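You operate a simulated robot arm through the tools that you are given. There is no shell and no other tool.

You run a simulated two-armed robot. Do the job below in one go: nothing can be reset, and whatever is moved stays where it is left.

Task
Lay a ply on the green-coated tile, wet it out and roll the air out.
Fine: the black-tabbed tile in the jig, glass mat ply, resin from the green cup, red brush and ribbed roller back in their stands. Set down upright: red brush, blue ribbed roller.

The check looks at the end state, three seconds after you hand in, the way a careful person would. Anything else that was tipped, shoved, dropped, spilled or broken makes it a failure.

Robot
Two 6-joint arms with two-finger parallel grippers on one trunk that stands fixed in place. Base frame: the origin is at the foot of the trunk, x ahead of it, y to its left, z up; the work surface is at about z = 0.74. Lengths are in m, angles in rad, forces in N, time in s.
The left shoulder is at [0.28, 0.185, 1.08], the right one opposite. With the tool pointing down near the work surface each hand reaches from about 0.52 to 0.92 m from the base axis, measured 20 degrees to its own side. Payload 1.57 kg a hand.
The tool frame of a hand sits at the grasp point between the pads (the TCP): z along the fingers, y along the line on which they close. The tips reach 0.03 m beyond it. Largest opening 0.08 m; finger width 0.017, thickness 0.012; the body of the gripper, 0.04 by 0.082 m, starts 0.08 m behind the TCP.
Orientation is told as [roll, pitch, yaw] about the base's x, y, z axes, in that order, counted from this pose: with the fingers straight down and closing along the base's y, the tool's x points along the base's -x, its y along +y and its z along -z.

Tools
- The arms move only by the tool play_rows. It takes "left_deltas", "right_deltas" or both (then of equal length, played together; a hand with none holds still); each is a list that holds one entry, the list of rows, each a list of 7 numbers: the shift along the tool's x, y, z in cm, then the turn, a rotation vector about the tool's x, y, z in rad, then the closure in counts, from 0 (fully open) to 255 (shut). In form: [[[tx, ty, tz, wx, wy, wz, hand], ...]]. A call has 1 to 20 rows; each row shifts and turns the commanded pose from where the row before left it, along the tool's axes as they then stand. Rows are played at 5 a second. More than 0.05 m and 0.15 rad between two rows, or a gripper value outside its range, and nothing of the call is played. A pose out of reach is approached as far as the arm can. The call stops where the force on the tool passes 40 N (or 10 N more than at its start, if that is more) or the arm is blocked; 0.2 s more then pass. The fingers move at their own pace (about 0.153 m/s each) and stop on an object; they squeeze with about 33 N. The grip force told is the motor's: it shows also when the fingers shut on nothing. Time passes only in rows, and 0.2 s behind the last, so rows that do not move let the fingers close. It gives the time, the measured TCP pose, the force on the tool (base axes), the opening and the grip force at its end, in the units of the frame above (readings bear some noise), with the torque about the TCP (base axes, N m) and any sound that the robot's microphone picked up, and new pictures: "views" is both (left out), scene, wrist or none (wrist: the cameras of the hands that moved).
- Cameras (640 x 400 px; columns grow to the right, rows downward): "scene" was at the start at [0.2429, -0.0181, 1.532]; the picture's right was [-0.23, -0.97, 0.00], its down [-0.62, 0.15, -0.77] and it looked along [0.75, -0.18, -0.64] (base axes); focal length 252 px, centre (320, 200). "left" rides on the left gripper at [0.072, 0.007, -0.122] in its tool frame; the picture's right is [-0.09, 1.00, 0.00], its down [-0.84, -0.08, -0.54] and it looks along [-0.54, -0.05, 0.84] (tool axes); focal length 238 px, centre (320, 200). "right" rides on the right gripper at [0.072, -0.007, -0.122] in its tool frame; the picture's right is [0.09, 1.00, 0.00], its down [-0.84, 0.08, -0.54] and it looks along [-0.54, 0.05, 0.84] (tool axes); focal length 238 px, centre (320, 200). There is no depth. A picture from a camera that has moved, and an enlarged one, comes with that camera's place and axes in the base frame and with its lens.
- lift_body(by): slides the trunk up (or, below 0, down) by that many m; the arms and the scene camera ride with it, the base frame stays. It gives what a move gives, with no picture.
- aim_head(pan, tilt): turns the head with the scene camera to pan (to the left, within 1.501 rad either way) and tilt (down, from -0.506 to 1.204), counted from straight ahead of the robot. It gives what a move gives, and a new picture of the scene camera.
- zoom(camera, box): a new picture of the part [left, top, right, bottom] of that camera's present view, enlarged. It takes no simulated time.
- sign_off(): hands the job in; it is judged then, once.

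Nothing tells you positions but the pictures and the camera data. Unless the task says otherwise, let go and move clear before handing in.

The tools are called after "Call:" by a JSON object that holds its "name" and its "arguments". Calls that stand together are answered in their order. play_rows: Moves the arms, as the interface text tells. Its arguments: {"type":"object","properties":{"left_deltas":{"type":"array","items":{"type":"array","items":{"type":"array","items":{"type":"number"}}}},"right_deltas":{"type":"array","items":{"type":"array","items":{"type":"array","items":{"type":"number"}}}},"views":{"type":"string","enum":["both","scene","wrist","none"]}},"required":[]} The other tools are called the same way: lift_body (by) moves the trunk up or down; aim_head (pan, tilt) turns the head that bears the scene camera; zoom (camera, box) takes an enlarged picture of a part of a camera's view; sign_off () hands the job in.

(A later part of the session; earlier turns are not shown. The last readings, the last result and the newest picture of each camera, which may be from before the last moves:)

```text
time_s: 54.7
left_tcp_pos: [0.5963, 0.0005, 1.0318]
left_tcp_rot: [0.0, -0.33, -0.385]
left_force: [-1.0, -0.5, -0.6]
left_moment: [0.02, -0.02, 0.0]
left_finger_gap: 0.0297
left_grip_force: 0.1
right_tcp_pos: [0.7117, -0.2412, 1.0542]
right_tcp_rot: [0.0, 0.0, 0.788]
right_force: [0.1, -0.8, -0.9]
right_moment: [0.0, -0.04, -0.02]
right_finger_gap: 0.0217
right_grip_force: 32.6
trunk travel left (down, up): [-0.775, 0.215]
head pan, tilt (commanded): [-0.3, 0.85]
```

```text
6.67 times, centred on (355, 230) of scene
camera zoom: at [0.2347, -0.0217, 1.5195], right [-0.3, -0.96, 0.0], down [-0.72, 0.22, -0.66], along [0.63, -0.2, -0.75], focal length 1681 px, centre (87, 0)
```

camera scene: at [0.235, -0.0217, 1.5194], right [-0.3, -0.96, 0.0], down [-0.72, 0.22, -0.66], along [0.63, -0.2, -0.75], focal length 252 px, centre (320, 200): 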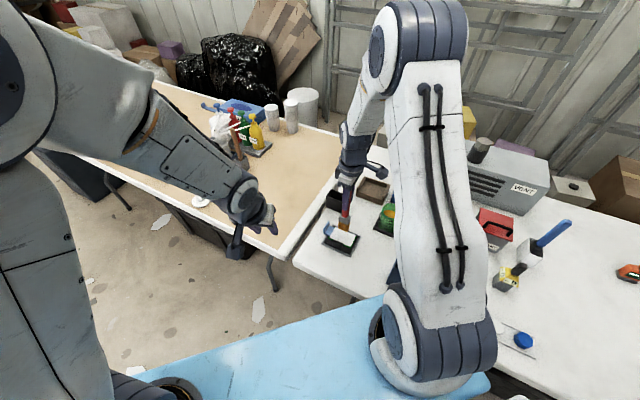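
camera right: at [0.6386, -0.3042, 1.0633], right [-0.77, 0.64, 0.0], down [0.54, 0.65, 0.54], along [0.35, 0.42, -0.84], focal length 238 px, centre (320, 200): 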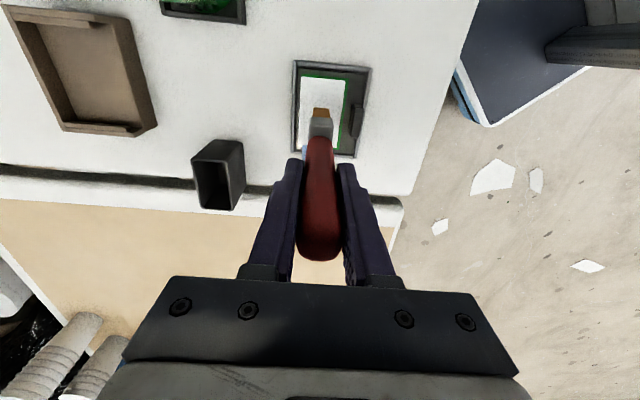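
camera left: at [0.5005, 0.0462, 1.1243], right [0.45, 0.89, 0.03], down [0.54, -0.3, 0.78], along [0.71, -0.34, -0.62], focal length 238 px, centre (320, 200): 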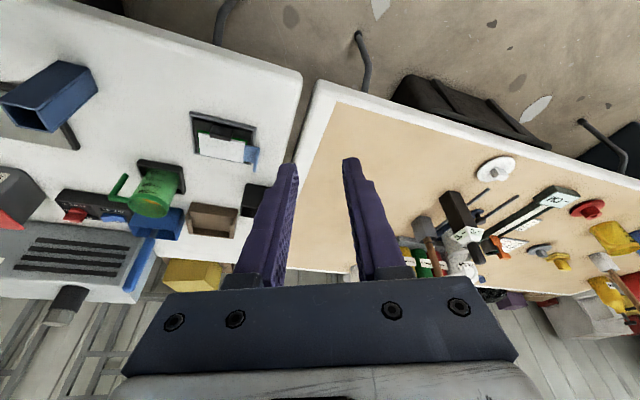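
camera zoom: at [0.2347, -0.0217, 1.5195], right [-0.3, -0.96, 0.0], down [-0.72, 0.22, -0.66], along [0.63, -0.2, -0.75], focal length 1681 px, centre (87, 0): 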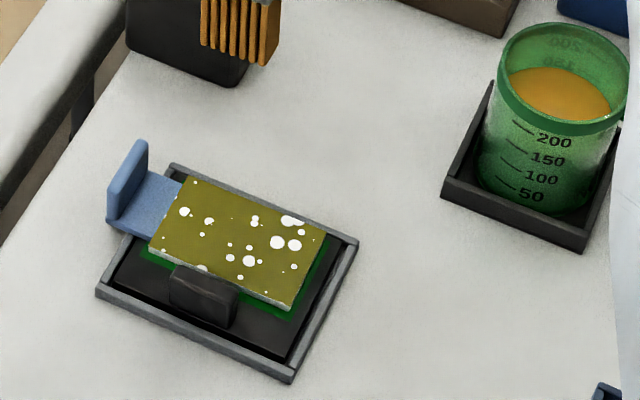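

The ply is wetted out evenly. I'll take the brush back over its stand now.

Call:
{"name": "play_rows", "arguments": {"right_deltas": [[[-1.53, -2.76, 0, 0, 0, 0, 255], [-1.53, -2.76, 0, 0, 0, 0, 255], [-1.53, -2.76, 0, 0, 0, 0, 255], [-1.53, -2.76, 0, 0, 0, 0, 255], [0, 0, 0, 0, 0, 0, 255]]], "views": "wrist"}}

Call:
{"name": "zoom", "arguments": {"camera": "scene", "box": [310, 130, 400, 230]}}

Call:
{"name": "zoom", "arguments": {"camera": "right", "box": [250, 40, 390, 180]}}

```text
time_s: 55.9
left_tcp_pos: [0.5978, 0.0004, 1.0325]
left_tcp_rot: [0.001, -0.328, -0.382]
left_force: [0.3, 0.5, 0.2]
left_moment: [-0.01, 0.01, 0.01]
left_finger_gap: 0.03
left_grip_force: 0.1
right_tcp_pos: [0.831, -0.2762, 1.053]
right_tcp_rot: [0.001, -0.001, 0.788]
right_force: [-0.9, -0.6, -1.1]
right_moment: [-0.02, 0.01, 0.01]
right_finger_gap: 0.0215
right_grip_force: 33.3
trunk travel left (down, up): [-0.775, 0.215]
head pan, tilt (commanded): [-0.3, 0.85]
camera right: at [0.7844, -0.3329, 1.175], right [-0.77, 0.64, 0.0], down [0.54, 0.65, 0.54], along [0.34, 0.42, -0.84], focal length 238 px, centre (320, 200)
```

right: 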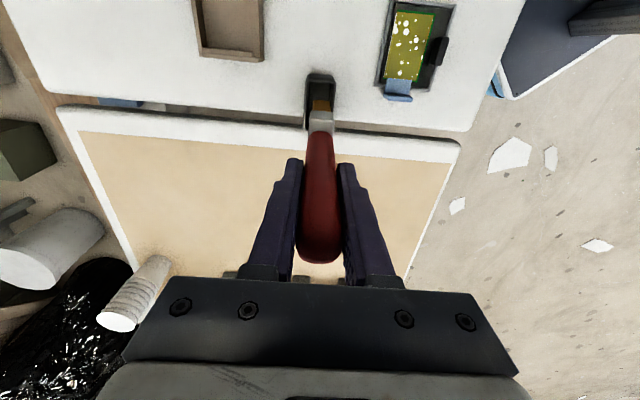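

```text
4.00 times, centred on (355, 180) of scene
camera zoom: at [0.2351, -0.0218, 1.5194], right [-0.3, -0.96, 0.0], down [-0.72, 0.22, -0.66], along [0.63, -0.2, -0.75], focal length 1008 px, centre (180, 280)
```

zoom: 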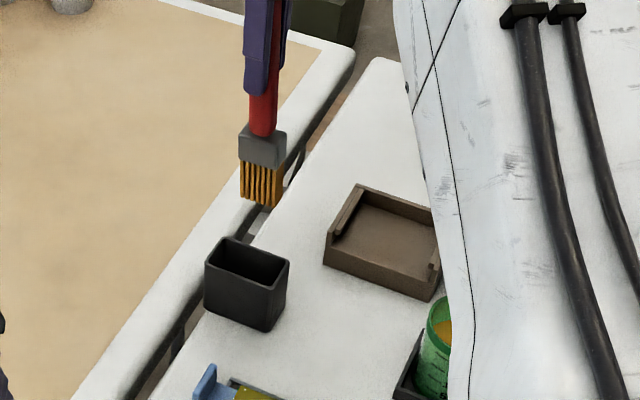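

```text
2.86 times, centred on (320, 110) of right
camera zoom: at [0.7844, -0.3329, 1.175], right [-0.77, 0.64, 0.0], down [0.54, 0.65, 0.54], along [0.34, 0.42, -0.84], focal length 681 px, centre (320, 457)
```

zoom: 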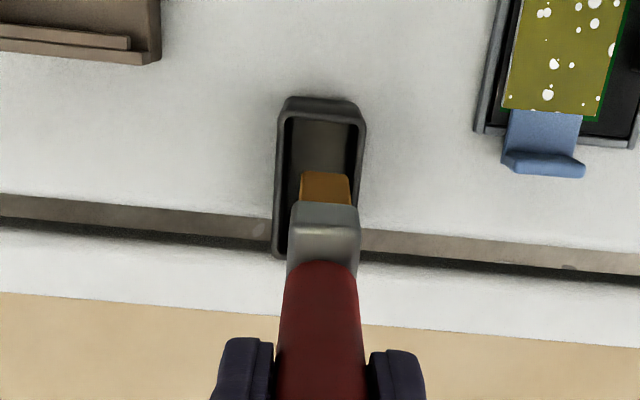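

The brush is aligned with its stand as when I lifted it. I'll lower it into the stand.

Call:
{"name": "play_rows", "arguments": {"right_deltas": [[[-0.1, 0, 3.0, 0, 0, 0, 255], [0, 0, 3.0, 0, 0, 0, 255], [0, 0, 2.5, 0, 0, 0, 255], [0, 0, 0, 0, 0, 0, 255]]], "views": "wrist"}}

Call:
{"name": "zoom", "arguments": {"camera": "scene", "box": [310, 130, 400, 230]}}

Call:
{"name": "zoom", "arguments": {"camera": "right", "box": [250, 40, 390, 180]}}

```text
time_s: 56.9
left_tcp_pos: [0.597, -0.0, 1.0302]
left_tcp_rot: [0.0, -0.329, -0.384]
left_force: [0.0, 0.3, -0.3]
left_moment: [0.03, -0.01, -0.01]
left_finger_gap: 0.0297
left_grip_force: 0.0
right_tcp_pos: [0.8312, -0.276, 0.9671]
right_tcp_rot: [-0.001, -0.002, 0.787]
right_force: [-0.4, 0.2, -1.3]
right_moment: [-0.05, 0.0, 0.01]
right_finger_gap: 0.0215
right_grip_force: 32.9
trunk travel left (down, up): [-0.775, 0.215]
head pan, tilt (commanded): [-0.3, 0.85]
camera right: at [0.7843, -0.3333, 1.0886], right [-0.77, 0.64, 0.0], down [0.54, 0.65, 0.54], along [0.35, 0.42, -0.84], focal length 238 px, centre (320, 200)
```

right: 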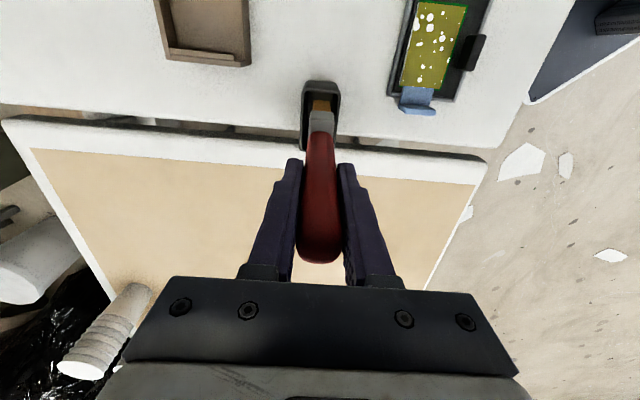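

```text
4.00 times, centred on (355, 180) of scene
camera zoom: at [0.235, -0.0218, 1.5194], right [-0.3, -0.96, 0.0], down [-0.72, 0.22, -0.66], along [0.63, -0.2, -0.75], focal length 1008 px, centre (180, 280)
```

zoom: 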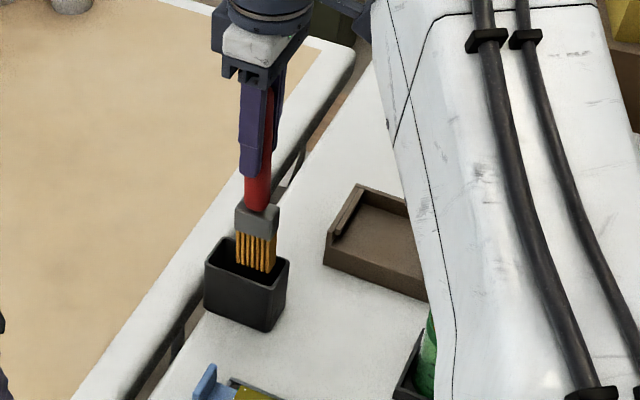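

```text
2.86 times, centred on (320, 110) of right
camera zoom: at [0.7843, -0.3333, 1.0886], right [-0.77, 0.64, 0.0], down [0.54, 0.65, 0.54], along [0.35, 0.42, -0.84], focal length 681 px, centre (320, 457)
```

zoom: 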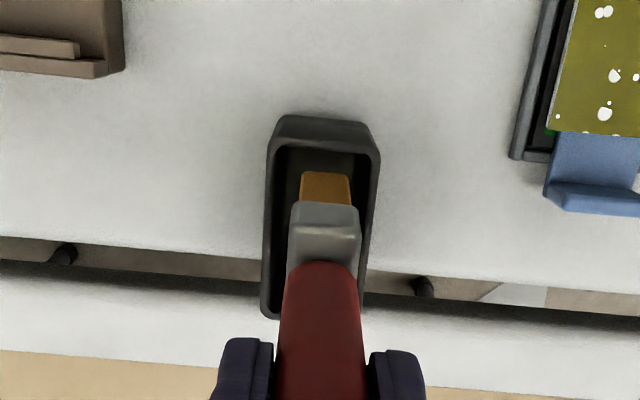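

The bristles are entering the opening with margin all round. I'll lower the rest slowly.

Call:
{"name": "play_rows", "arguments": {"right_deltas": [[[0, 0, 1.5, 0, 0, 0, 255], [0, 0, 1.5, 0, 0, 0, 255], [0, 0, 1.5, 0, 0, 0, 255], [0, 0, 1.0, 0, 0, 0, 255], [0, 0, 0.4, 0, 0, 0, 255], [0, 0, 0, 0, 0, 0, 255]]], "views": "wrist"}}

Call:
{"name": "zoom", "arguments": {"camera": "scene", "box": [310, 130, 400, 230]}}

```text
time_s: 58.3
left_tcp_pos: [0.5962, -0.0002, 1.0332]
left_tcp_rot: [0.001, -0.33, -0.385]
left_force: [1.1, 0.1, -0.5]
left_moment: [0.01, -0.01, 0.02]
left_finger_gap: 0.0297
left_grip_force: 0.0
right_tcp_pos: [0.8328, -0.2762, 0.9093]
right_tcp_rot: [0.0, 0.001, 0.789]
right_force: [-0.4, -0.3, -1.1]
right_moment: [0.02, 0.02, -0.02]
right_finger_gap: 0.0217
right_grip_force: 32.7
trunk travel left (down, up): [-0.775, 0.215]
head pan, tilt (commanded): [-0.3, 0.85]
camera right: at [0.7852, -0.332, 1.0304], right [-0.77, 0.64, 0.0], down [0.54, 0.65, 0.54], along [0.35, 0.42, -0.84], focal length 238 px, centre (320, 200)
```

right: 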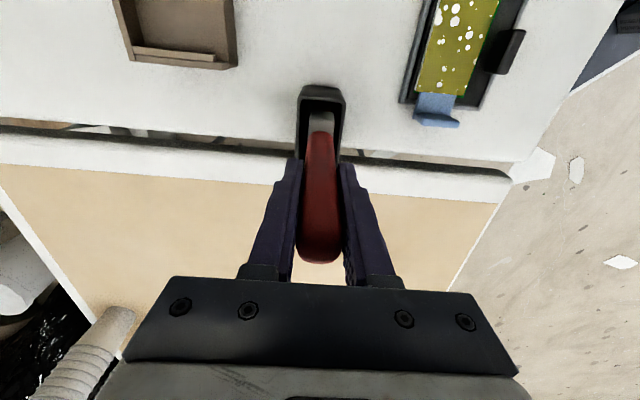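

```text
4.00 times, centred on (355, 180) of scene
camera zoom: at [0.2349, -0.0217, 1.5195], right [-0.3, -0.96, 0.0], down [-0.72, 0.22, -0.66], along [0.63, -0.2, -0.75], focal length 1008 px, centre (180, 280)
```

zoom: 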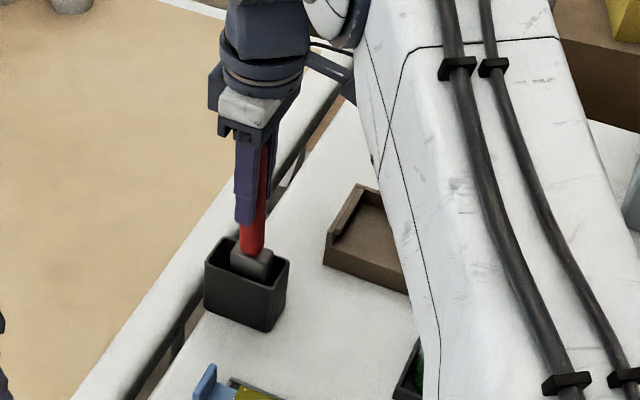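

It is almost seated, so I'll go down in small steps until it rests on the stand floor.

Call:
{"name": "play_rows", "arguments": {"right_deltas": [[[0, 0, 0.3, 0, 0, 0, 255], [0, 0, 0, 0, 0, 0, 255]]], "views": "none"}}

Call:
{"name": "play_rows", "arguments": {"right_deltas": [[[0, 0, 0.2, 0, 0, 0, 255], [0, 0, 0, 0, 0, 0, 255]]], "views": "none"}}

Call:
{"name": "play_rows", "arguments": {"right_deltas": [[[0, 0, 0.15, 0, 0, 0, 255], [0, 0, 0, 0, 0, 0, 255]]], "views": "none"}}

```text
time_s: 58.9
left_tcp_pos: [0.5967, -0.0015, 1.0326]
left_tcp_rot: [-0.002, -0.329, -0.384]
left_force: [0.7, 0.4, -0.6]
left_moment: [0.01, 0.0, 0.0]
left_finger_gap: 0.0298
left_grip_force: 0.0
right_tcp_pos: [0.8317, -0.2766, 0.9072]
right_tcp_rot: [-0.001, -0.002, 0.787]
right_force: [-0.4, 0.4, -0.5]
right_moment: [-0.01, 0.02, 0.01]
right_finger_gap: 0.0216
right_grip_force: 33.2
trunk travel left (down, up): [-0.775, 0.215]
head pan, tilt (commanded): [-0.3, 0.85]
```

```text
time_s: 59.5
left_tcp_pos: [0.5982, -0.0002, 1.0324]
left_tcp_rot: [0.001, -0.331, -0.385]
left_force: [-0.4, -1.2, 0.4]
left_moment: [-0.01, 0.02, -0.02]
left_finger_gap: 0.0297
left_grip_force: 0.0
right_tcp_pos: [0.8335, -0.277, 0.9046]
right_tcp_rot: [0.0, -0.001, 0.789]
right_force: [0.5, 0.7, -0.8]
right_moment: [0.02, -0.04, -0.03]
right_finger_gap: 0.0215
right_grip_force: 33.1
trunk travel left (down, up): [-0.775, 0.215]
head pan, tilt (commanded): [-0.3, 0.85]
```

```text
time_s: 60.1
left_tcp_pos: [0.5968, -0.0003, 1.0314]
left_tcp_rot: [-0.001, -0.33, -0.385]
left_force: [0.3, -1.2, -0.1]
left_moment: [-0.02, 0.0, 0.02]
left_finger_gap: 0.0299
left_grip_force: 0.1
right_tcp_pos: [0.8321, -0.2762, 0.9032]
right_tcp_rot: [0.0, -0.001, 0.787]
right_force: [-0.2, 0.4, -1.2]
right_moment: [0.0, 0.01, 0.02]
right_finger_gap: 0.0214
right_grip_force: 32.6
trunk travel left (down, up): [-0.775, 0.215]
head pan, tilt (commanded): [-0.3, 0.85]
```

Call:
{"name": "play_rows", "arguments": {"right_deltas": [[[0, 0, 0.12, 0, 0, 0, 255], [0, 0, 0, 0, 0, 0, 255]]], "views": "none"}}

Call:
{"name": "play_rows", "arguments": {"right_deltas": [[[0, 0, 0.12, 0, 0, 0, 255], [0, 0, 0, 0, 0, 0, 255]]], "views": "none"}}

```text
time_s: 60.7
left_tcp_pos: [0.5961, 0.0012, 1.0326]
left_tcp_rot: [0.001, -0.331, -0.384]
left_force: [-0.3, 0.0, 0.5]
left_moment: [0.01, 0.04, 0.03]
left_finger_gap: 0.0298
left_grip_force: 0.1
right_tcp_pos: [0.8323, -0.2769, 0.9026]
right_tcp_rot: [0.002, -0.001, 0.787]
right_force: [-1.1, 0.1, 1.9]
right_moment: [0.02, 0.06, -0.01]
right_finger_gap: 0.0218
right_grip_force: 33.2
trunk travel left (down, up): [-0.775, 0.215]
head pan, tilt (commanded): [-0.3, 0.85]
```

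```text
time_s: 61.3
left_tcp_pos: [0.5964, -0.0, 1.0321]
left_tcp_rot: [0.001, -0.329, -0.384]
left_force: [-0.8, 0.2, -1.2]
left_moment: [0.03, 0.01, 0.01]
left_finger_gap: 0.0297
left_grip_force: 0.1
right_tcp_pos: [0.8326, -0.2766, 0.902]
right_tcp_rot: [-0.003, 0.0, 0.785]
right_force: [-3.2, -0.6, 11.7]
right_moment: [0.07, 0.49, 0.02]
right_finger_gap: 0.0213
right_grip_force: 32.2
trunk travel left (down, up): [-0.775, 0.215]
head pan, tilt (commanded): [-0.3, 0.85]
```

The brush is seated on the stand floor. I'll ease off a millimetre and open the fingers.

Call:
{"name": "play_rows", "arguments": {"right_deltas": [[[0, 0, -0.12, 0, 0, 0, 255], [0, 0, 0, 0, 0, 0, 200], [0, 0, 0, 0, 0, 0, 120], [0, 0, 0, 0, 0, 0, 60], [0, 0, 0, 0, 0, 0, 60], [0, 0, 0, 0, 0, 0, 60]]], "views": "wrist"}}

Call:
{"name": "zoom", "arguments": {"camera": "scene", "box": [310, 130, 400, 230]}}

```text
time_s: 62.7
left_tcp_pos: [0.5964, 0.0004, 1.0327]
left_tcp_rot: [0.0, -0.329, -0.383]
left_force: [0.7, -0.5, -0.6]
left_moment: [-0.01, 0.01, -0.01]
left_finger_gap: 0.0296
left_grip_force: 0.0
right_tcp_pos: [0.8332, -0.2772, 0.9018]
right_tcp_rot: [0.0, 0.0, 0.789]
right_force: [0.3, 0.5, -0.3]
right_moment: [0.03, 0.0, 0.01]
right_finger_gap: 0.061
right_grip_force: 0.1
trunk travel left (down, up): [-0.775, 0.215]
head pan, tilt (commanded): [-0.3, 0.85]
camera right: at [0.7858, -0.3325, 1.0233], right [-0.77, 0.64, 0.0], down [0.54, 0.65, 0.54], along [0.35, 0.42, -0.84], focal length 238 px, centre (320, 200)
```

right: 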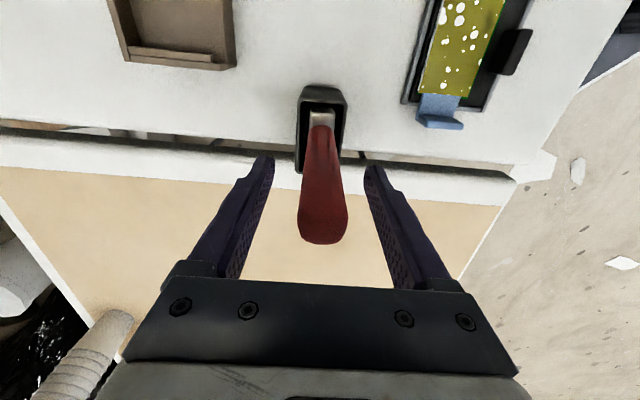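

```text
4.00 times, centred on (355, 180) of scene
camera zoom: at [0.2348, -0.0217, 1.5195], right [-0.3, -0.96, 0.0], down [-0.72, 0.22, -0.66], along [0.63, -0.2, -0.75], focal length 1008 px, centre (180, 280)
```

zoom: 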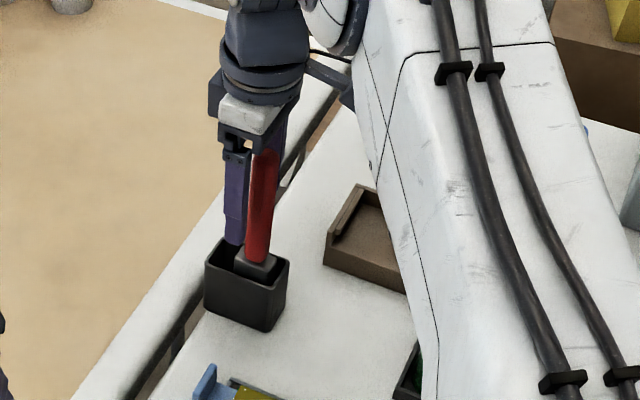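

Call:
{"name": "zoom", "arguments": {"camera": "scene", "box": [330, 155, 370, 215]}}

Call:
{"name": "zoom", "arguments": {"camera": "right", "box": [270, 70, 370, 250]}}

```text
6.67 times, centred on (350, 185) of scene
camera zoom: at [0.2348, -0.0217, 1.5195], right [-0.3, -0.96, 0.0], down [-0.72, 0.22, -0.66], along [0.63, -0.2, -0.75], focal length 1681 px, centre (120, 300)
```

zoom: 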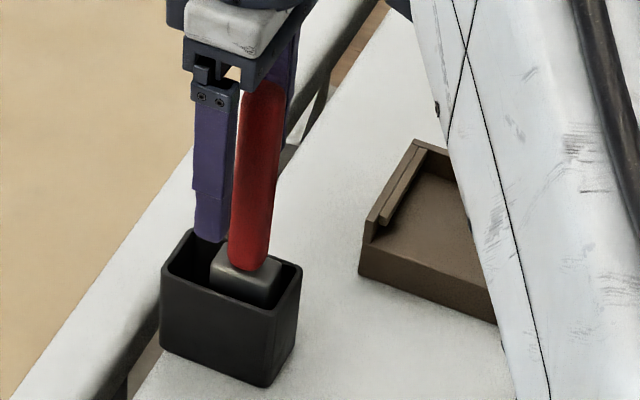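

```text
2.22 times, centred on (320, 160) of right
camera zoom: at [0.7858, -0.3325, 1.0233], right [-0.77, 0.64, 0.0], down [0.54, 0.65, 0.54], along [0.35, 0.42, -0.84], focal length 530 px, centre (320, 289)
```

zoom: 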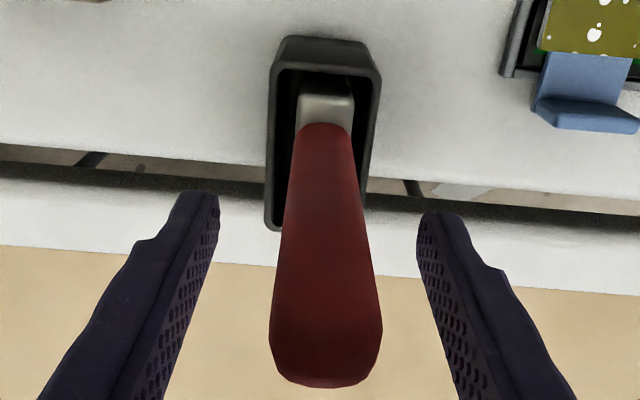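

The brush is in its stand and nearly vertical, having settled about 1 cm toward one end. I'll open fully and rise straight up, then check that it stays upright.

Call:
{"name": "play_rows", "arguments": {"right_deltas": [[[0, 0, 0, 0, 0, 0, 0], [0, 0, -2, 0, 0, 0, 0], [0, 0, -3.5, 0, 0, 0, 0], [0, 0, -3.5, 0, 0, 0, 0], [0, 0, -3.5, 0, 0, 0, 0], [0, 0, -3.5, 0, 0, 0, 0], [0, 0, -3.5, 0, 0, 0, 0]]], "views": "both"}}

Call:
{"name": "zoom", "arguments": {"camera": "scene", "box": [310, 150, 390, 220]}}

Call:
{"name": "zoom", "arguments": {"camera": "right", "box": [260, 50, 380, 200]}}

```text
time_s: 64.3
left_tcp_pos: [0.5963, -0.0002, 1.0311]
left_tcp_rot: [0.0, -0.33, -0.383]
left_force: [-0.5, 0.8, 0.2]
left_moment: [0.0, -0.01, -0.03]
left_finger_gap: 0.0299
left_grip_force: 0.1
right_tcp_pos: [0.8344, -0.2773, 1.0985]
right_tcp_rot: [0.001, 0.0, 0.787]
right_force: [0.9, 0.5, -0.3]
right_moment: [0.01, 0.02, -0.03]
right_finger_gap: 0.0799
right_grip_force: 0.1
trunk travel left (down, up): [-0.775, 0.215]
head pan, tilt (commanded): [-0.3, 0.85]
camera scene: at [0.2349, -0.0217, 1.5194], right [-0.3, -0.96, 0.0], down [-0.72, 0.22, -0.66], along [0.63, -0.2, -0.75], focal length 252 px, centre (320, 200)
camera right: at [0.7865, -0.3334, 1.2195], right [-0.77, 0.64, 0.0], down [0.54, 0.65, 0.54], along [0.34, 0.42, -0.84], focal length 238 px, centre (320, 200)
```

scene: 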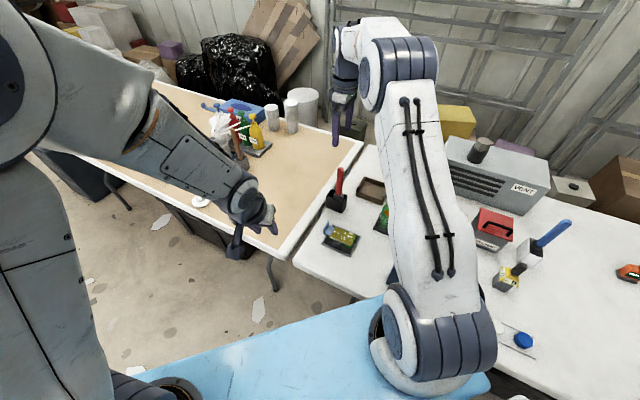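
right: 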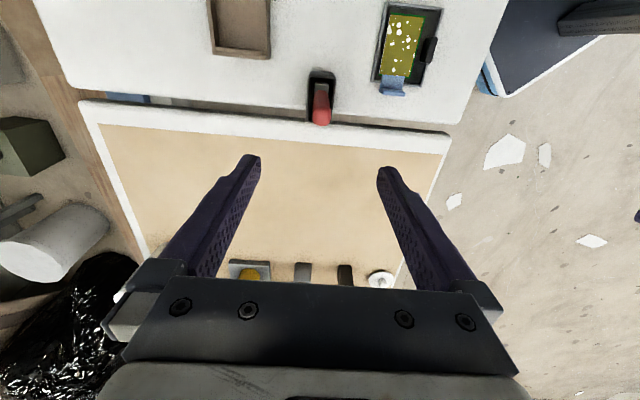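

```text
5.71 times, centred on (350, 185) of scene
camera zoom: at [0.2349, -0.0217, 1.5194], right [-0.3, -0.96, 0.0], down [-0.72, 0.22, -0.66], along [0.63, -0.2, -0.75], focal length 1441 px, centre (149, 286)
```

zoom: 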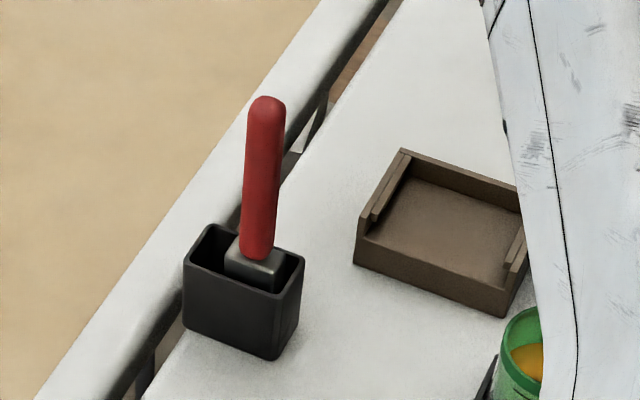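

```text
2.67 times, centred on (320, 125) of right
camera zoom: at [0.7865, -0.3334, 1.2195], right [-0.77, 0.64, 0.0], down [0.54, 0.65, 0.54], along [0.34, 0.42, -0.84], focal length 636 px, centre (320, 400)
```

zoom: 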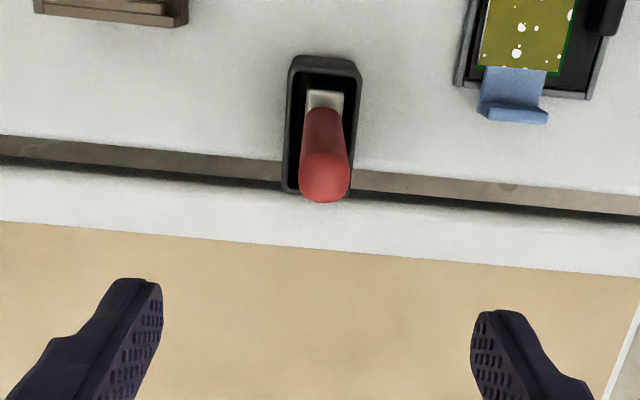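

The brush stands upright in its stand, leaning by about 3°. Next is the blue ribbed roller, so I'll move the right hand above that area to see it.

Call:
{"name": "play_rows", "arguments": {"right_deltas": [[[3.31, -1.8, -0.29, 0, 0, 0, 0], [3.31, -1.8, -0.29, 0, 0, 0, 0], [3.31, -1.8, -0.29, 0, 0, 0, 0], [3.31, -1.8, -0.29, 0, 0, 0, 0], [3.31, -1.8, -0.29, 0, 0, 0, 0], [3.31, -1.8, -0.29, 0, 0, 0, 0], [3.31, -1.8, -0.29, 0, 0, 0, 0], [0, 0, 0, 0, 0, 0, 0]]], "views": "both"}}

Call:
{"name": "zoom", "arguments": {"camera": "right", "box": [220, 50, 420, 220]}}

Call:
{"name": "zoom", "arguments": {"camera": "left", "box": [60, 150, 220, 290]}}

```text
time_s: 66.1
left_tcp_pos: [0.5974, -0.0001, 1.0316]
left_tcp_rot: [0.001, -0.33, -0.384]
left_force: [-0.3, 0.1, -0.5]
left_moment: [0.06, 0.01, -0.01]
left_finger_gap: 0.0298
left_grip_force: 0.1
right_tcp_pos: [0.7587, -0.5308, 1.1153]
right_tcp_rot: [0.0, -0.001, 0.788]
right_force: [-0.5, -0.9, -0.1]
right_moment: [0.0, -0.01, 0.0]
right_finger_gap: 0.0798
right_grip_force: 0.0
trunk travel left (down, up): [-0.775, 0.215]
head pan, tilt (commanded): [-0.3, 0.85]
camera scene: at [0.2348, -0.022, 1.5195], right [-0.3, -0.96, 0.0], down [-0.72, 0.22, -0.66], along [0.63, -0.19, -0.75], focal length 252 px, centre (320, 200)
camera right: at [0.71, -0.5863, 1.2366], right [-0.77, 0.64, 0.0], down [0.54, 0.65, 0.54], along [0.35, 0.42, -0.84], focal length 238 px, centre (320, 200)
```

scene: 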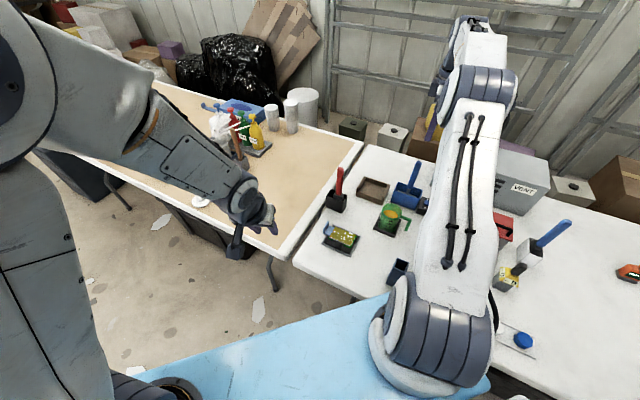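
right: 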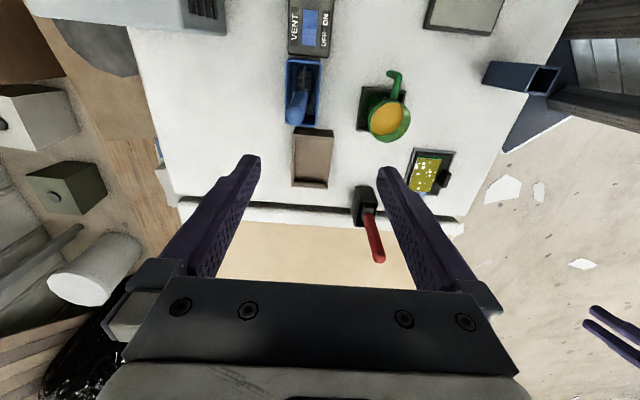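

```text
2.35 times, centred on (320, 135) of right
camera zoom: at [0.71, -0.5863, 1.2366], right [-0.77, 0.64, 0.0], down [0.54, 0.65, 0.54], along [0.35, 0.42, -0.84], focal length 561 px, centre (320, 353)
```

zoom: 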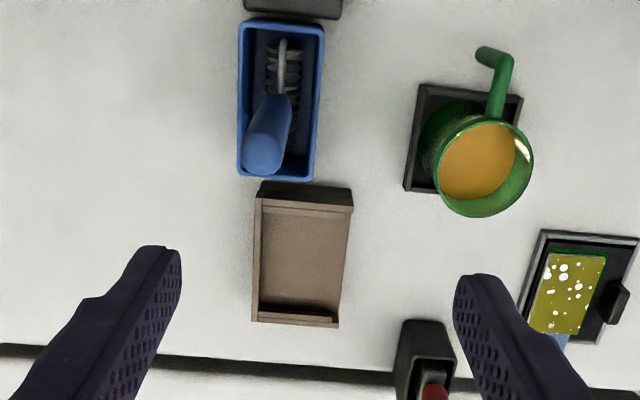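

```text
2.86 times, centred on (140, 220) of left
camera zoom: at [0.5004, 0.046, 1.1243], right [0.45, 0.89, 0.03], down [0.54, -0.3, 0.78], along [0.71, -0.34, -0.62], focal length 681 px, centre (834, 143)
```

zoom: 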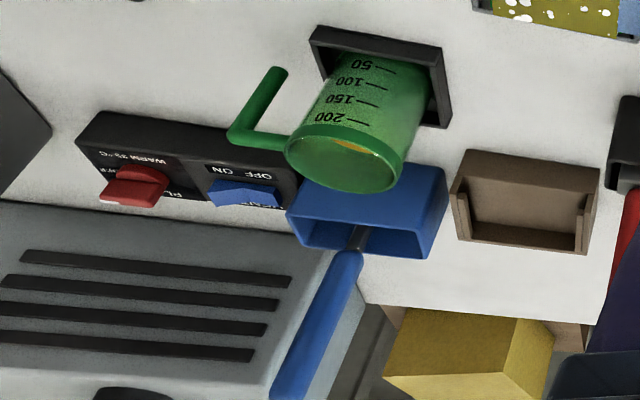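

The roller stand is centred near (0.776, -0.552), its long axis also at about 45°, with the vertical blue handle near (0.773, -0.552). I'll move above the handle.

Call:
{"name": "play_rows", "arguments": {"right_deltas": [[[0.16, -0.84, 3.1, 0, 0, 0, 0], [0.16, -0.84, 3.1, 0, 0, 0, 0], [0.16, -0.84, 3.1, 0, 0, 0, 0], [0, 0, 0, 0, 0, 0, 0]]], "views": "both"}}

Call:
{"name": "zoom", "arguments": {"camera": "right", "box": [220, 60, 420, 250]}}

Call:
{"name": "zoom", "arguments": {"camera": "left", "box": [60, 150, 220, 290]}}

```text
time_s: 67.1
left_tcp_pos: [0.5961, -0.0004, 1.0333]
left_tcp_rot: [-0.002, -0.33, -0.385]
left_force: [0.4, 1.0, -0.1]
left_moment: [0.03, 0.02, 0.0]
left_finger_gap: 0.0298
left_grip_force: 0.0
right_tcp_pos: [0.7713, -0.5511, 1.0216]
right_tcp_rot: [0.001, 0.001, 0.785]
right_force: [0.4, 0.6, -0.7]
right_moment: [0.01, -0.02, 0.02]
right_finger_gap: 0.0799
right_grip_force: 0.0
trunk travel left (down, up): [-0.775, 0.215]
head pan, tilt (commanded): [-0.3, 0.85]
camera scene: at [0.235, -0.0219, 1.5194], right [-0.3, -0.96, 0.0], down [-0.72, 0.22, -0.66], along [0.63, -0.19, -0.75], focal length 252 px, centre (320, 200)
camera right: at [0.7242, -0.6074, 1.1432], right [-0.77, 0.64, 0.0], down [0.54, 0.65, 0.54], along [0.35, 0.42, -0.84], focal length 238 px, centre (320, 200)
```

scene: 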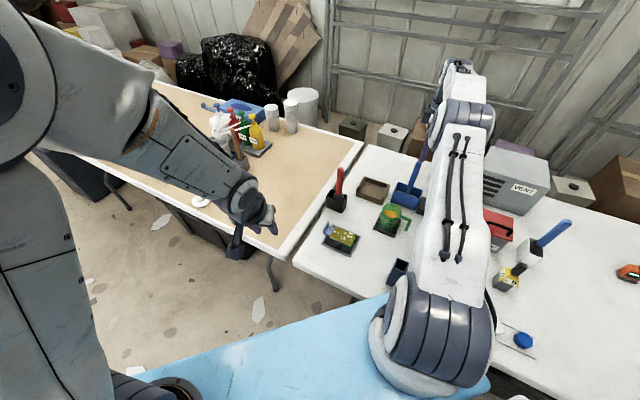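
right: 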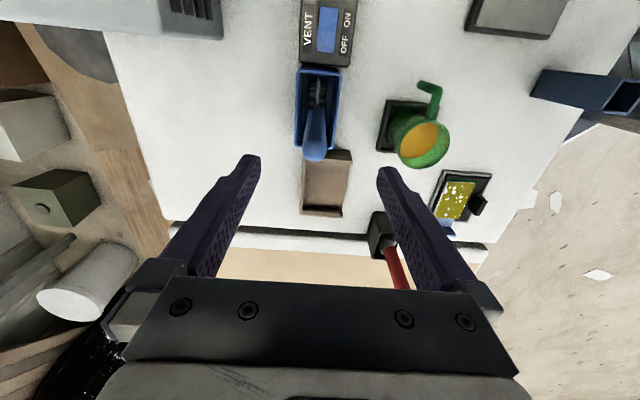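

```text
2.11 times, centred on (320, 155) of right
camera zoom: at [0.7242, -0.6074, 1.1432], right [-0.77, 0.64, 0.0], down [0.54, 0.65, 0.54], along [0.35, 0.42, -0.84], focal length 502 px, centre (320, 295)
```

zoom: 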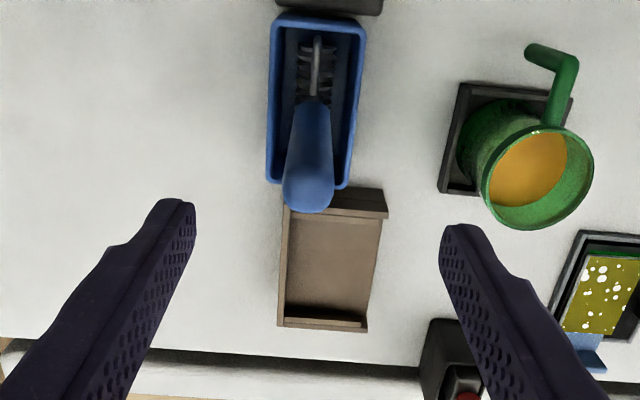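

```text
2.86 times, centred on (140, 220) of left
camera zoom: at [0.5006, 0.0461, 1.1243], right [0.45, 0.89, 0.03], down [0.54, -0.3, 0.78], along [0.71, -0.34, -0.62], focal length 681 px, centre (834, 143)
```

zoom: 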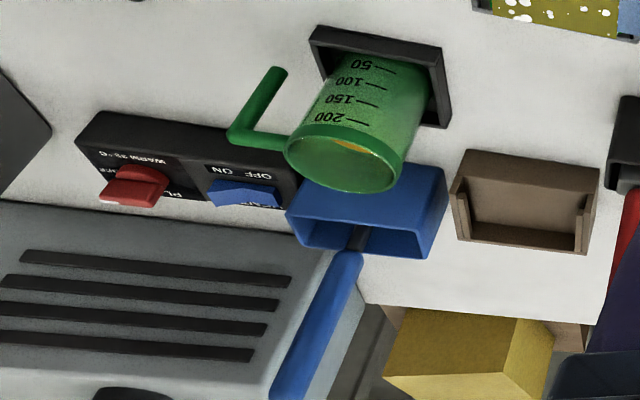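

The handle is at (0.774, -0.554), 4 mm to one side. I'll correct, descend around it, then close.

Call:
{"name": "play_rows", "arguments": {"right_deltas": [[[0, -0.4, 2.9, 0, 0, 0, 30], [0, 0, 2.9, 0, 0, 0, 30], [0, 0, 2.9, 0, 0, 0, 30], [0, 0, 2.9, 0, 0, 0, 30], [0, 0, 0, 0, 0, 0, 30]]], "views": "wrist"}}

Call:
{"name": "zoom", "arguments": {"camera": "right", "box": [220, 60, 420, 290]}}

```text
time_s: 68.3
left_tcp_pos: [0.5965, 0.0009, 1.0311]
left_tcp_rot: [-0.001, -0.329, -0.385]
left_force: [0.2, 0.7, 0.3]
left_moment: [0.01, -0.01, -0.06]
left_finger_gap: 0.03
left_grip_force: 0.0
right_tcp_pos: [0.7754, -0.5522, 0.9062]
right_tcp_rot: [0.001, 0.001, 0.788]
right_force: [0.5, 0.0, 0.2]
right_moment: [0.02, 0.0, 0.0]
right_finger_gap: 0.0703
right_grip_force: 0.1
trunk travel left (down, up): [-0.775, 0.215]
head pan, tilt (commanded): [-0.3, 0.85]
camera right: at [0.7279, -0.6091, 1.0274], right [-0.77, 0.64, 0.0], down [0.54, 0.65, 0.54], along [0.35, 0.42, -0.84], focal length 238 px, centre (320, 200)
```

right: 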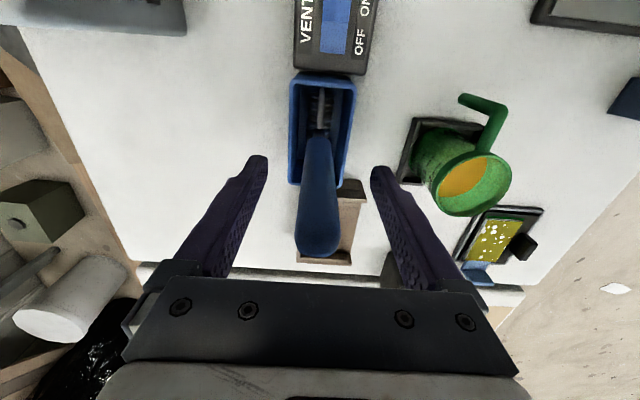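

```text
1.74 times, centred on (320, 175) of right
camera zoom: at [0.7279, -0.6091, 1.0274], right [-0.77, 0.64, 0.0], down [0.54, 0.65, 0.54], along [0.35, 0.42, -0.84], focal length 414 px, centre (320, 244)
```

zoom: 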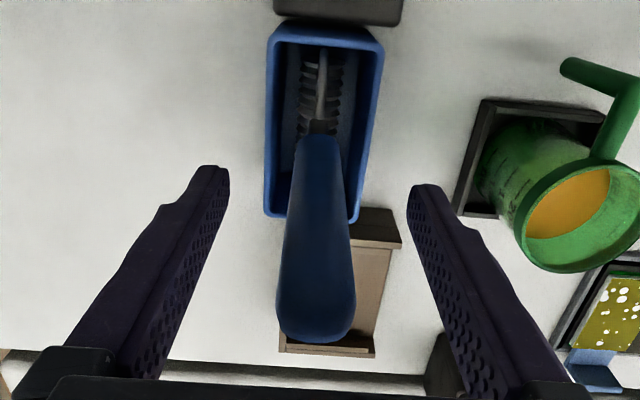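

Handle is centred between the fingers. I'll close.

Call:
{"name": "play_rows", "arguments": {"right_deltas": [[[0, 0, 0, 0, 0, 0, 140], [0, 0, 0, 0, 0, 0, 255], [0, 0, 0, 0, 0, 0, 255], [0, 0, 0, 0, 0, 0, 255]]], "views": "wrist"}}

```text
time_s: 69.3
left_tcp_pos: [0.5973, -0.0002, 1.0317]
left_tcp_rot: [0.0, -0.33, -0.384]
left_force: [-0.5, -0.5, -0.6]
left_moment: [-0.02, -0.02, -0.03]
left_finger_gap: 0.0299
left_grip_force: 0.1
right_tcp_pos: [0.7746, -0.5532, 0.9064]
right_tcp_rot: [-0.001, 0.0, 0.787]
right_force: [0.3, 0.3, 1.0]
right_moment: [0.0, 0.0, 0.0]
right_finger_gap: 0.0215
right_grip_force: 32.7
trunk travel left (down, up): [-0.775, 0.215]
head pan, tilt (commanded): [-0.3, 0.85]
camera right: at [0.7277, -0.6091, 1.0277], right [-0.77, 0.64, 0.0], down [0.54, 0.65, 0.54], along [0.35, 0.42, -0.84], focal length 238 px, centre (320, 200)
```

right: 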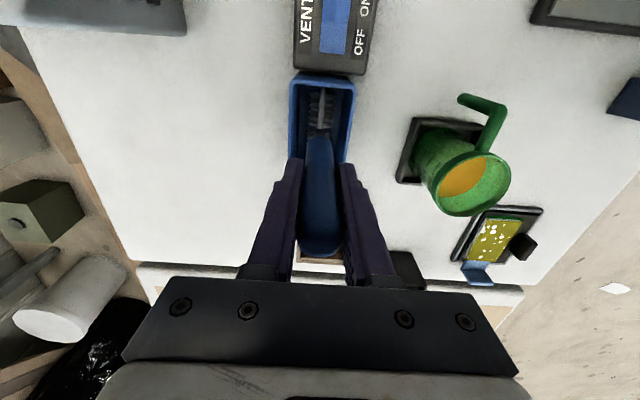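

Gripped on the flats at TCP (0.775, -0.5527, 0.9063). I'll lift it straight out.

Call:
{"name": "play_rows", "arguments": {"right_deltas": [[[0, 0, -2, 0, 0, 0, 255], [0, 0, -3.5, 0, 0, 0, 255], [0, 0, -3.5, 0, 0, 0, 255], [0, 0, -3.5, 0, 0, 0, 255], [0, 0, -2.5, 0, 0, 0, 255], [0, 0, 0, 0, 0, 0, 255]]], "views": "both"}}

Call:
{"name": "zoom", "arguments": {"camera": "scene", "box": [370, 100, 450, 220]}}

Call:
{"name": "zoom", "arguments": {"camera": "left", "box": [60, 150, 260, 300]}}

Call:
{"name": "zoom", "arguments": {"camera": "right", "box": [250, 50, 390, 200]}}

```text
time_s: 70.7
left_tcp_pos: [0.596, -0.0003, 1.031]
left_tcp_rot: [0.001, -0.33, -0.382]
left_force: [0.9, 0.0, -0.4]
left_moment: [-0.02, 0.0, 0.01]
left_finger_gap: 0.0298
left_grip_force: 0.1
right_tcp_pos: [0.7737, -0.5521, 1.0569]
right_tcp_rot: [-0.001, -0.001, 0.788]
right_force: [-0.3, -0.6, -1.1]
right_moment: [-0.02, -0.01, 0.03]
right_finger_gap: 0.0218
right_grip_force: 32.6
trunk travel left (down, up): [-0.775, 0.215]
head pan, tilt (commanded): [-0.3, 0.85]
camera scene: at [0.2347, -0.0217, 1.5195], right [-0.3, -0.96, 0.0], down [-0.72, 0.22, -0.66], along [0.63, -0.2, -0.75], focal length 252 px, centre (320, 200)
camera right: at [0.7262, -0.6093, 1.1782], right [-0.77, 0.64, 0.0], down [0.54, 0.65, 0.54], along [0.35, 0.42, -0.84], focal length 238 px, centre (320, 200)
```

scene: 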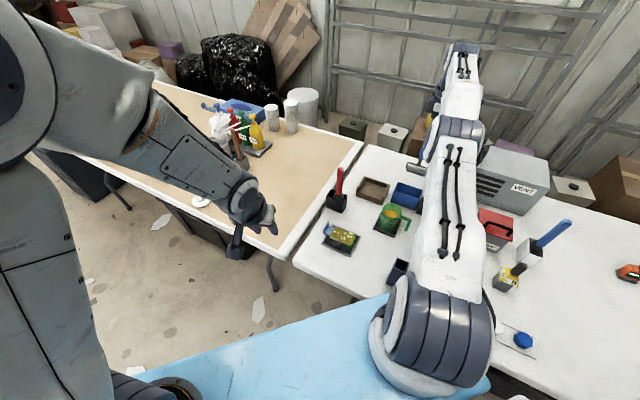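
right: 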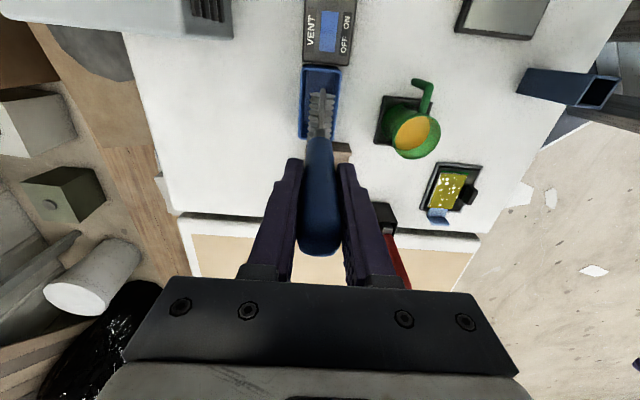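

```text
3.33 times, centred on (410, 160) of scene
camera zoom: at [0.2347, -0.0217, 1.5195], right [-0.3, -0.96, 0.0], down [-0.72, 0.22, -0.66], along [0.63, -0.2, -0.75], focal length 840 px, centre (20, 333)
```

zoom: 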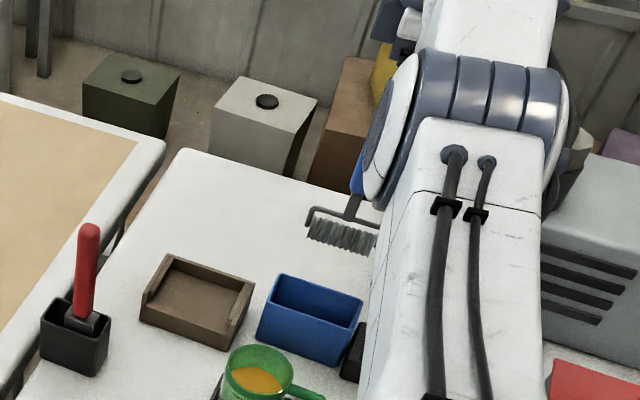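

```text
2.67 times, centred on (160, 225) of left
camera zoom: at [0.5004, 0.0462, 1.1243], right [0.45, 0.89, 0.03], down [0.54, -0.3, 0.78], along [0.71, -0.34, -0.62], focal length 636 px, centre (747, 133)
```

zoom: 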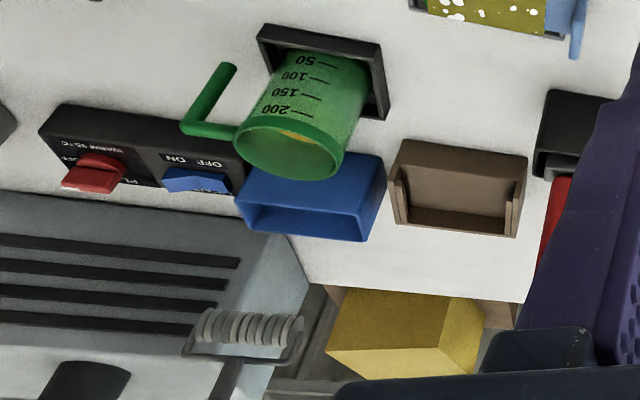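

```text
2.67 times, centred on (320, 125) of right
camera zoom: at [0.7262, -0.6093, 1.1782], right [-0.77, 0.64, 0.0], down [0.54, 0.65, 0.54], along [0.35, 0.42, -0.84], focal length 636 px, centre (320, 400)
```

zoom: 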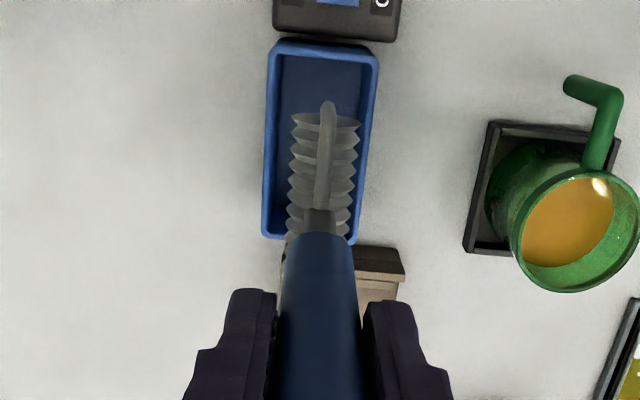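

The ribbed roller is about 6.6 cm long and 2.7 cm across, with its axis along the tile's long side. Turned by 90° it will span the ply's whole 5 cm width, so I'll carry it over the tile and turn it there at a safe height.

Call:
{"name": "play_rows", "arguments": {"right_deltas": [[[-1.93, 3.46, 0, 0, 0, 0, 255], [-1.93, 3.46, 0, 0, 0, 0, 255], [-1.93, 3.46, 0, 0, 0, 0, 255], [-1.93, 3.46, 0, 0, 0, 0, 255], [-1.93, 3.46, 0, 0, 0, 0, 255], [-1.93, 3.46, 0, 0, 0, 0, 255], [-1.93, 3.46, 0, 0, 0, 0, 255], [-1.93, 3.46, 0, 0, 0, 0, 255], [0, 0, 0, 0, 0, 0, 255]]], "views": "both"}}

Call:
{"name": "zoom", "arguments": {"camera": "scene", "box": [300, 130, 420, 260]}}

Call:
{"name": "zoom", "arguments": {"camera": "left", "box": [120, 80, 300, 260]}}

```text
time_s: 72.7
left_tcp_pos: [0.5964, -0.0002, 1.0322]
left_tcp_rot: [0.001, -0.331, -0.382]
left_force: [-0.1, 0.1, 0.0]
left_moment: [-0.01, 0.01, 0.0]
left_finger_gap: 0.0296
left_grip_force: 0.1
right_tcp_pos: [0.8242, -0.4583, 1.0774]
right_tcp_rot: [0.006, 0.001, 0.788]
right_force: [-0.4, -0.9, -1.3]
right_moment: [-0.01, 0.0, -0.01]
right_finger_gap: 0.0216
right_grip_force: 32.7
right hand out of reach, approached as far as the arm can: row 1, 2, 3, 4, 5, 6, 7, 8
trunk travel left (down, up): [-0.775, 0.215]
head pan, tilt (commanded): [-0.3, 0.85]
camera scene: at [0.2349, -0.0218, 1.5195], right [-0.3, -0.96, 0.0], down [-0.72, 0.22, -0.66], along [0.63, -0.2, -0.75], focal length 252 px, centre (320, 200)
camera right: at [0.7772, -0.5138, 1.1992], right [-0.77, 0.64, 0.0], down [0.54, 0.65, 0.54], along [0.34, 0.42, -0.84], focal length 238 px, centre (320, 200)
```

scene: 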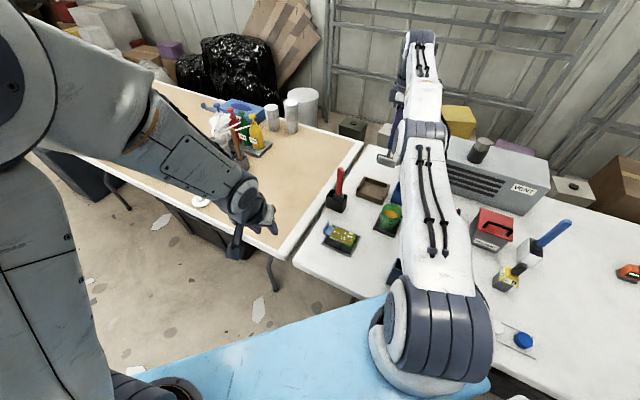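
right: 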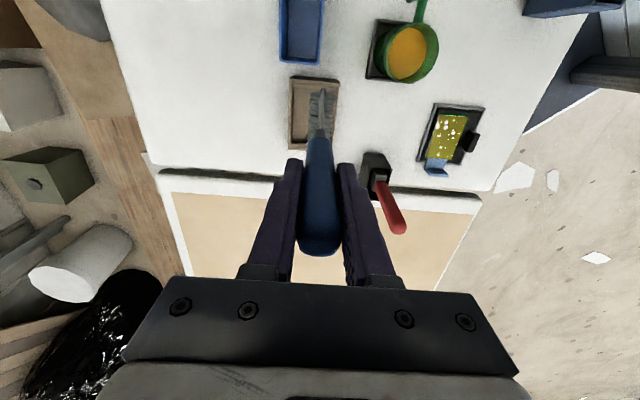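

```text
3.08 times, centred on (360, 195) of scene
camera zoom: at [0.2349, -0.0218, 1.5195], right [-0.3, -0.96, 0.0], down [-0.72, 0.22, -0.66], along [0.63, -0.2, -0.75], focal length 776 px, centre (197, 215)
```

zoom: 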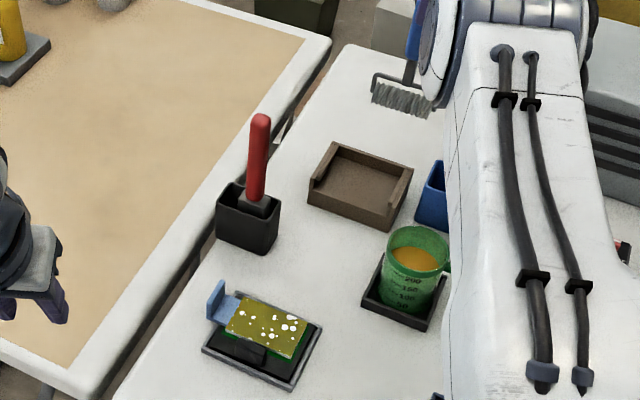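

```text
2.22 times, centred on (210, 170) of left
camera zoom: at [0.5005, 0.0462, 1.1243], right [0.45, 0.89, 0.03], down [0.54, -0.3, 0.78], along [0.71, -0.34, -0.62], focal length 530 px, centre (564, 267)
```

zoom: 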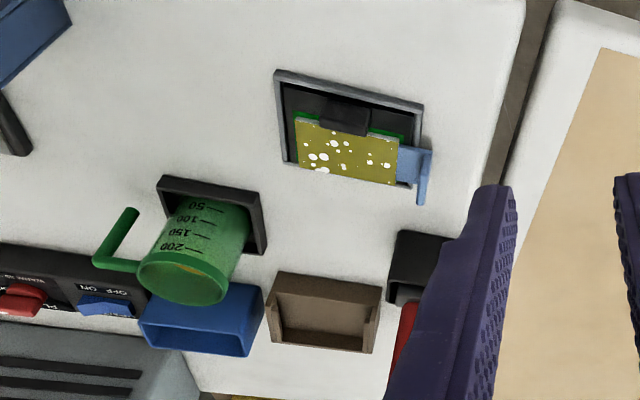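

The right arm ended fully stretched at (0.824, -0.458, 1.077) instead of following the path, which looks like a stretched-elbow deadlock. Nothing was touched. I'll come down a few centimetres over the free area to bend the elbow, then move inward.

Call:
{"name": "play_rows", "arguments": {"right_deltas": [[[0, 0, 1.5, 0, 0, 0, 255], [0, 0, 1.5, 0, 0, 0, 255], [0, 0, 1.5, 0, 0, 0, 255], [0, 0, 0, 0, 0, 0, 255]]], "views": "wrist"}}

```text
time_s: 73.7
left_tcp_pos: [0.5959, -0.0002, 1.0327]
left_tcp_rot: [0.001, -0.329, -0.382]
left_force: [0.6, 0.1, -0.4]
left_moment: [0.0, -0.04, 0.01]
left_finger_gap: 0.0296
left_grip_force: 0.1
right_tcp_pos: [0.8315, -0.4603, 1.0336]
right_tcp_rot: [0.002, -0.001, 0.787]
right_force: [0.4, -0.3, -1.3]
right_moment: [-0.01, 0.01, 0.0]
right_finger_gap: 0.0215
right_grip_force: 33.1
right hand out of reach, approached as far as the arm can: row 2
trunk travel left (down, up): [-0.775, 0.215]
head pan, tilt (commanded): [-0.3, 0.85]
camera right: at [0.7841, -0.5166, 1.1549], right [-0.77, 0.64, 0.0], down [0.54, 0.65, 0.54], along [0.34, 0.42, -0.84], focal length 238 px, centre (320, 200)
```

right: 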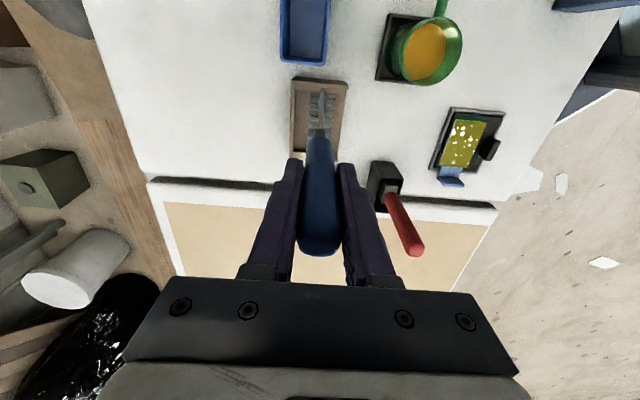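

Call:
{"name": "play_rows", "arguments": {"right_deltas": [[[0.5, 1.4, 0, 0, 0, 0, 255], [0.5, 1.4, 0, 0, 0, 0, 255], [0, 0, 0, 0, 0, 0, 255]]], "views": "none"}}

```text
time_s: 74.5
left_tcp_pos: [0.597, -0.0, 1.0323]
left_tcp_rot: [0.001, -0.331, -0.383]
left_force: [-0.1, -0.7, -0.6]
left_moment: [-0.01, -0.01, -0.02]
left_finger_gap: 0.03
left_grip_force: 0.1
right_tcp_pos: [0.8312, -0.4602, 1.0349]
right_tcp_rot: [0.003, 0.001, 0.789]
right_force: [0.1, -0.9, -1.8]
right_moment: [0.0, -0.01, -0.01]
right_finger_gap: 0.0217
right_grip_force: 33.0
right hand out of reach, approached as far as the arm can: row 1, 2
trunk travel left (down, up): [-0.775, 0.215]
head pan, tilt (commanded): [-0.3, 0.85]
```

Inward moves of 1.5 cm are refused because so close to full stretch they need large joint jumps. I'll move inward in very small, growing steps to unfold the elbow gradually.

Call:
{"name": "play_rows", "arguments": {"right_deltas": [[[0.03, 0.095, 0, 0, 0, 0, 255], [0.03, 0.095, 0, 0, 0, 0, 255], [0.05, 0.14, 0, 0, 0, 0, 255], [0.06, 0.19, 0, 0, 0, 0, 255], [0.1, 0.28, 0, 0, 0, 0, 255], [0.13, 0.38, 0, 0, 0, 0, 255], [0.16, 0.47, 0, 0, 0, 0, 255], [0, 0, 0, 0, 0, 0, 255]]], "views": "none"}}

```text
time_s: 76.3
left_tcp_pos: [0.5972, 0.0013, 1.0319]
left_tcp_rot: [-0.001, -0.329, -0.383]
left_force: [-0.9, 0.6, -0.3]
left_moment: [0.01, 0.01, 0.0]
left_finger_gap: 0.03
left_grip_force: 0.1
right_tcp_pos: [0.831, -0.4608, 1.0344]
right_tcp_rot: [0.002, 0.0, 0.788]
right_force: [0.5, -1.2, -0.3]
right_moment: [0.01, 0.01, 0.02]
right_finger_gap: 0.0216
right_grip_force: 33.1
right hand out of reach, approached as far as the arm can: row 3, 5, 6, 7
trunk travel left (down, up): [-0.775, 0.215]
head pan, tilt (commanded): [-0.3, 0.85]
```

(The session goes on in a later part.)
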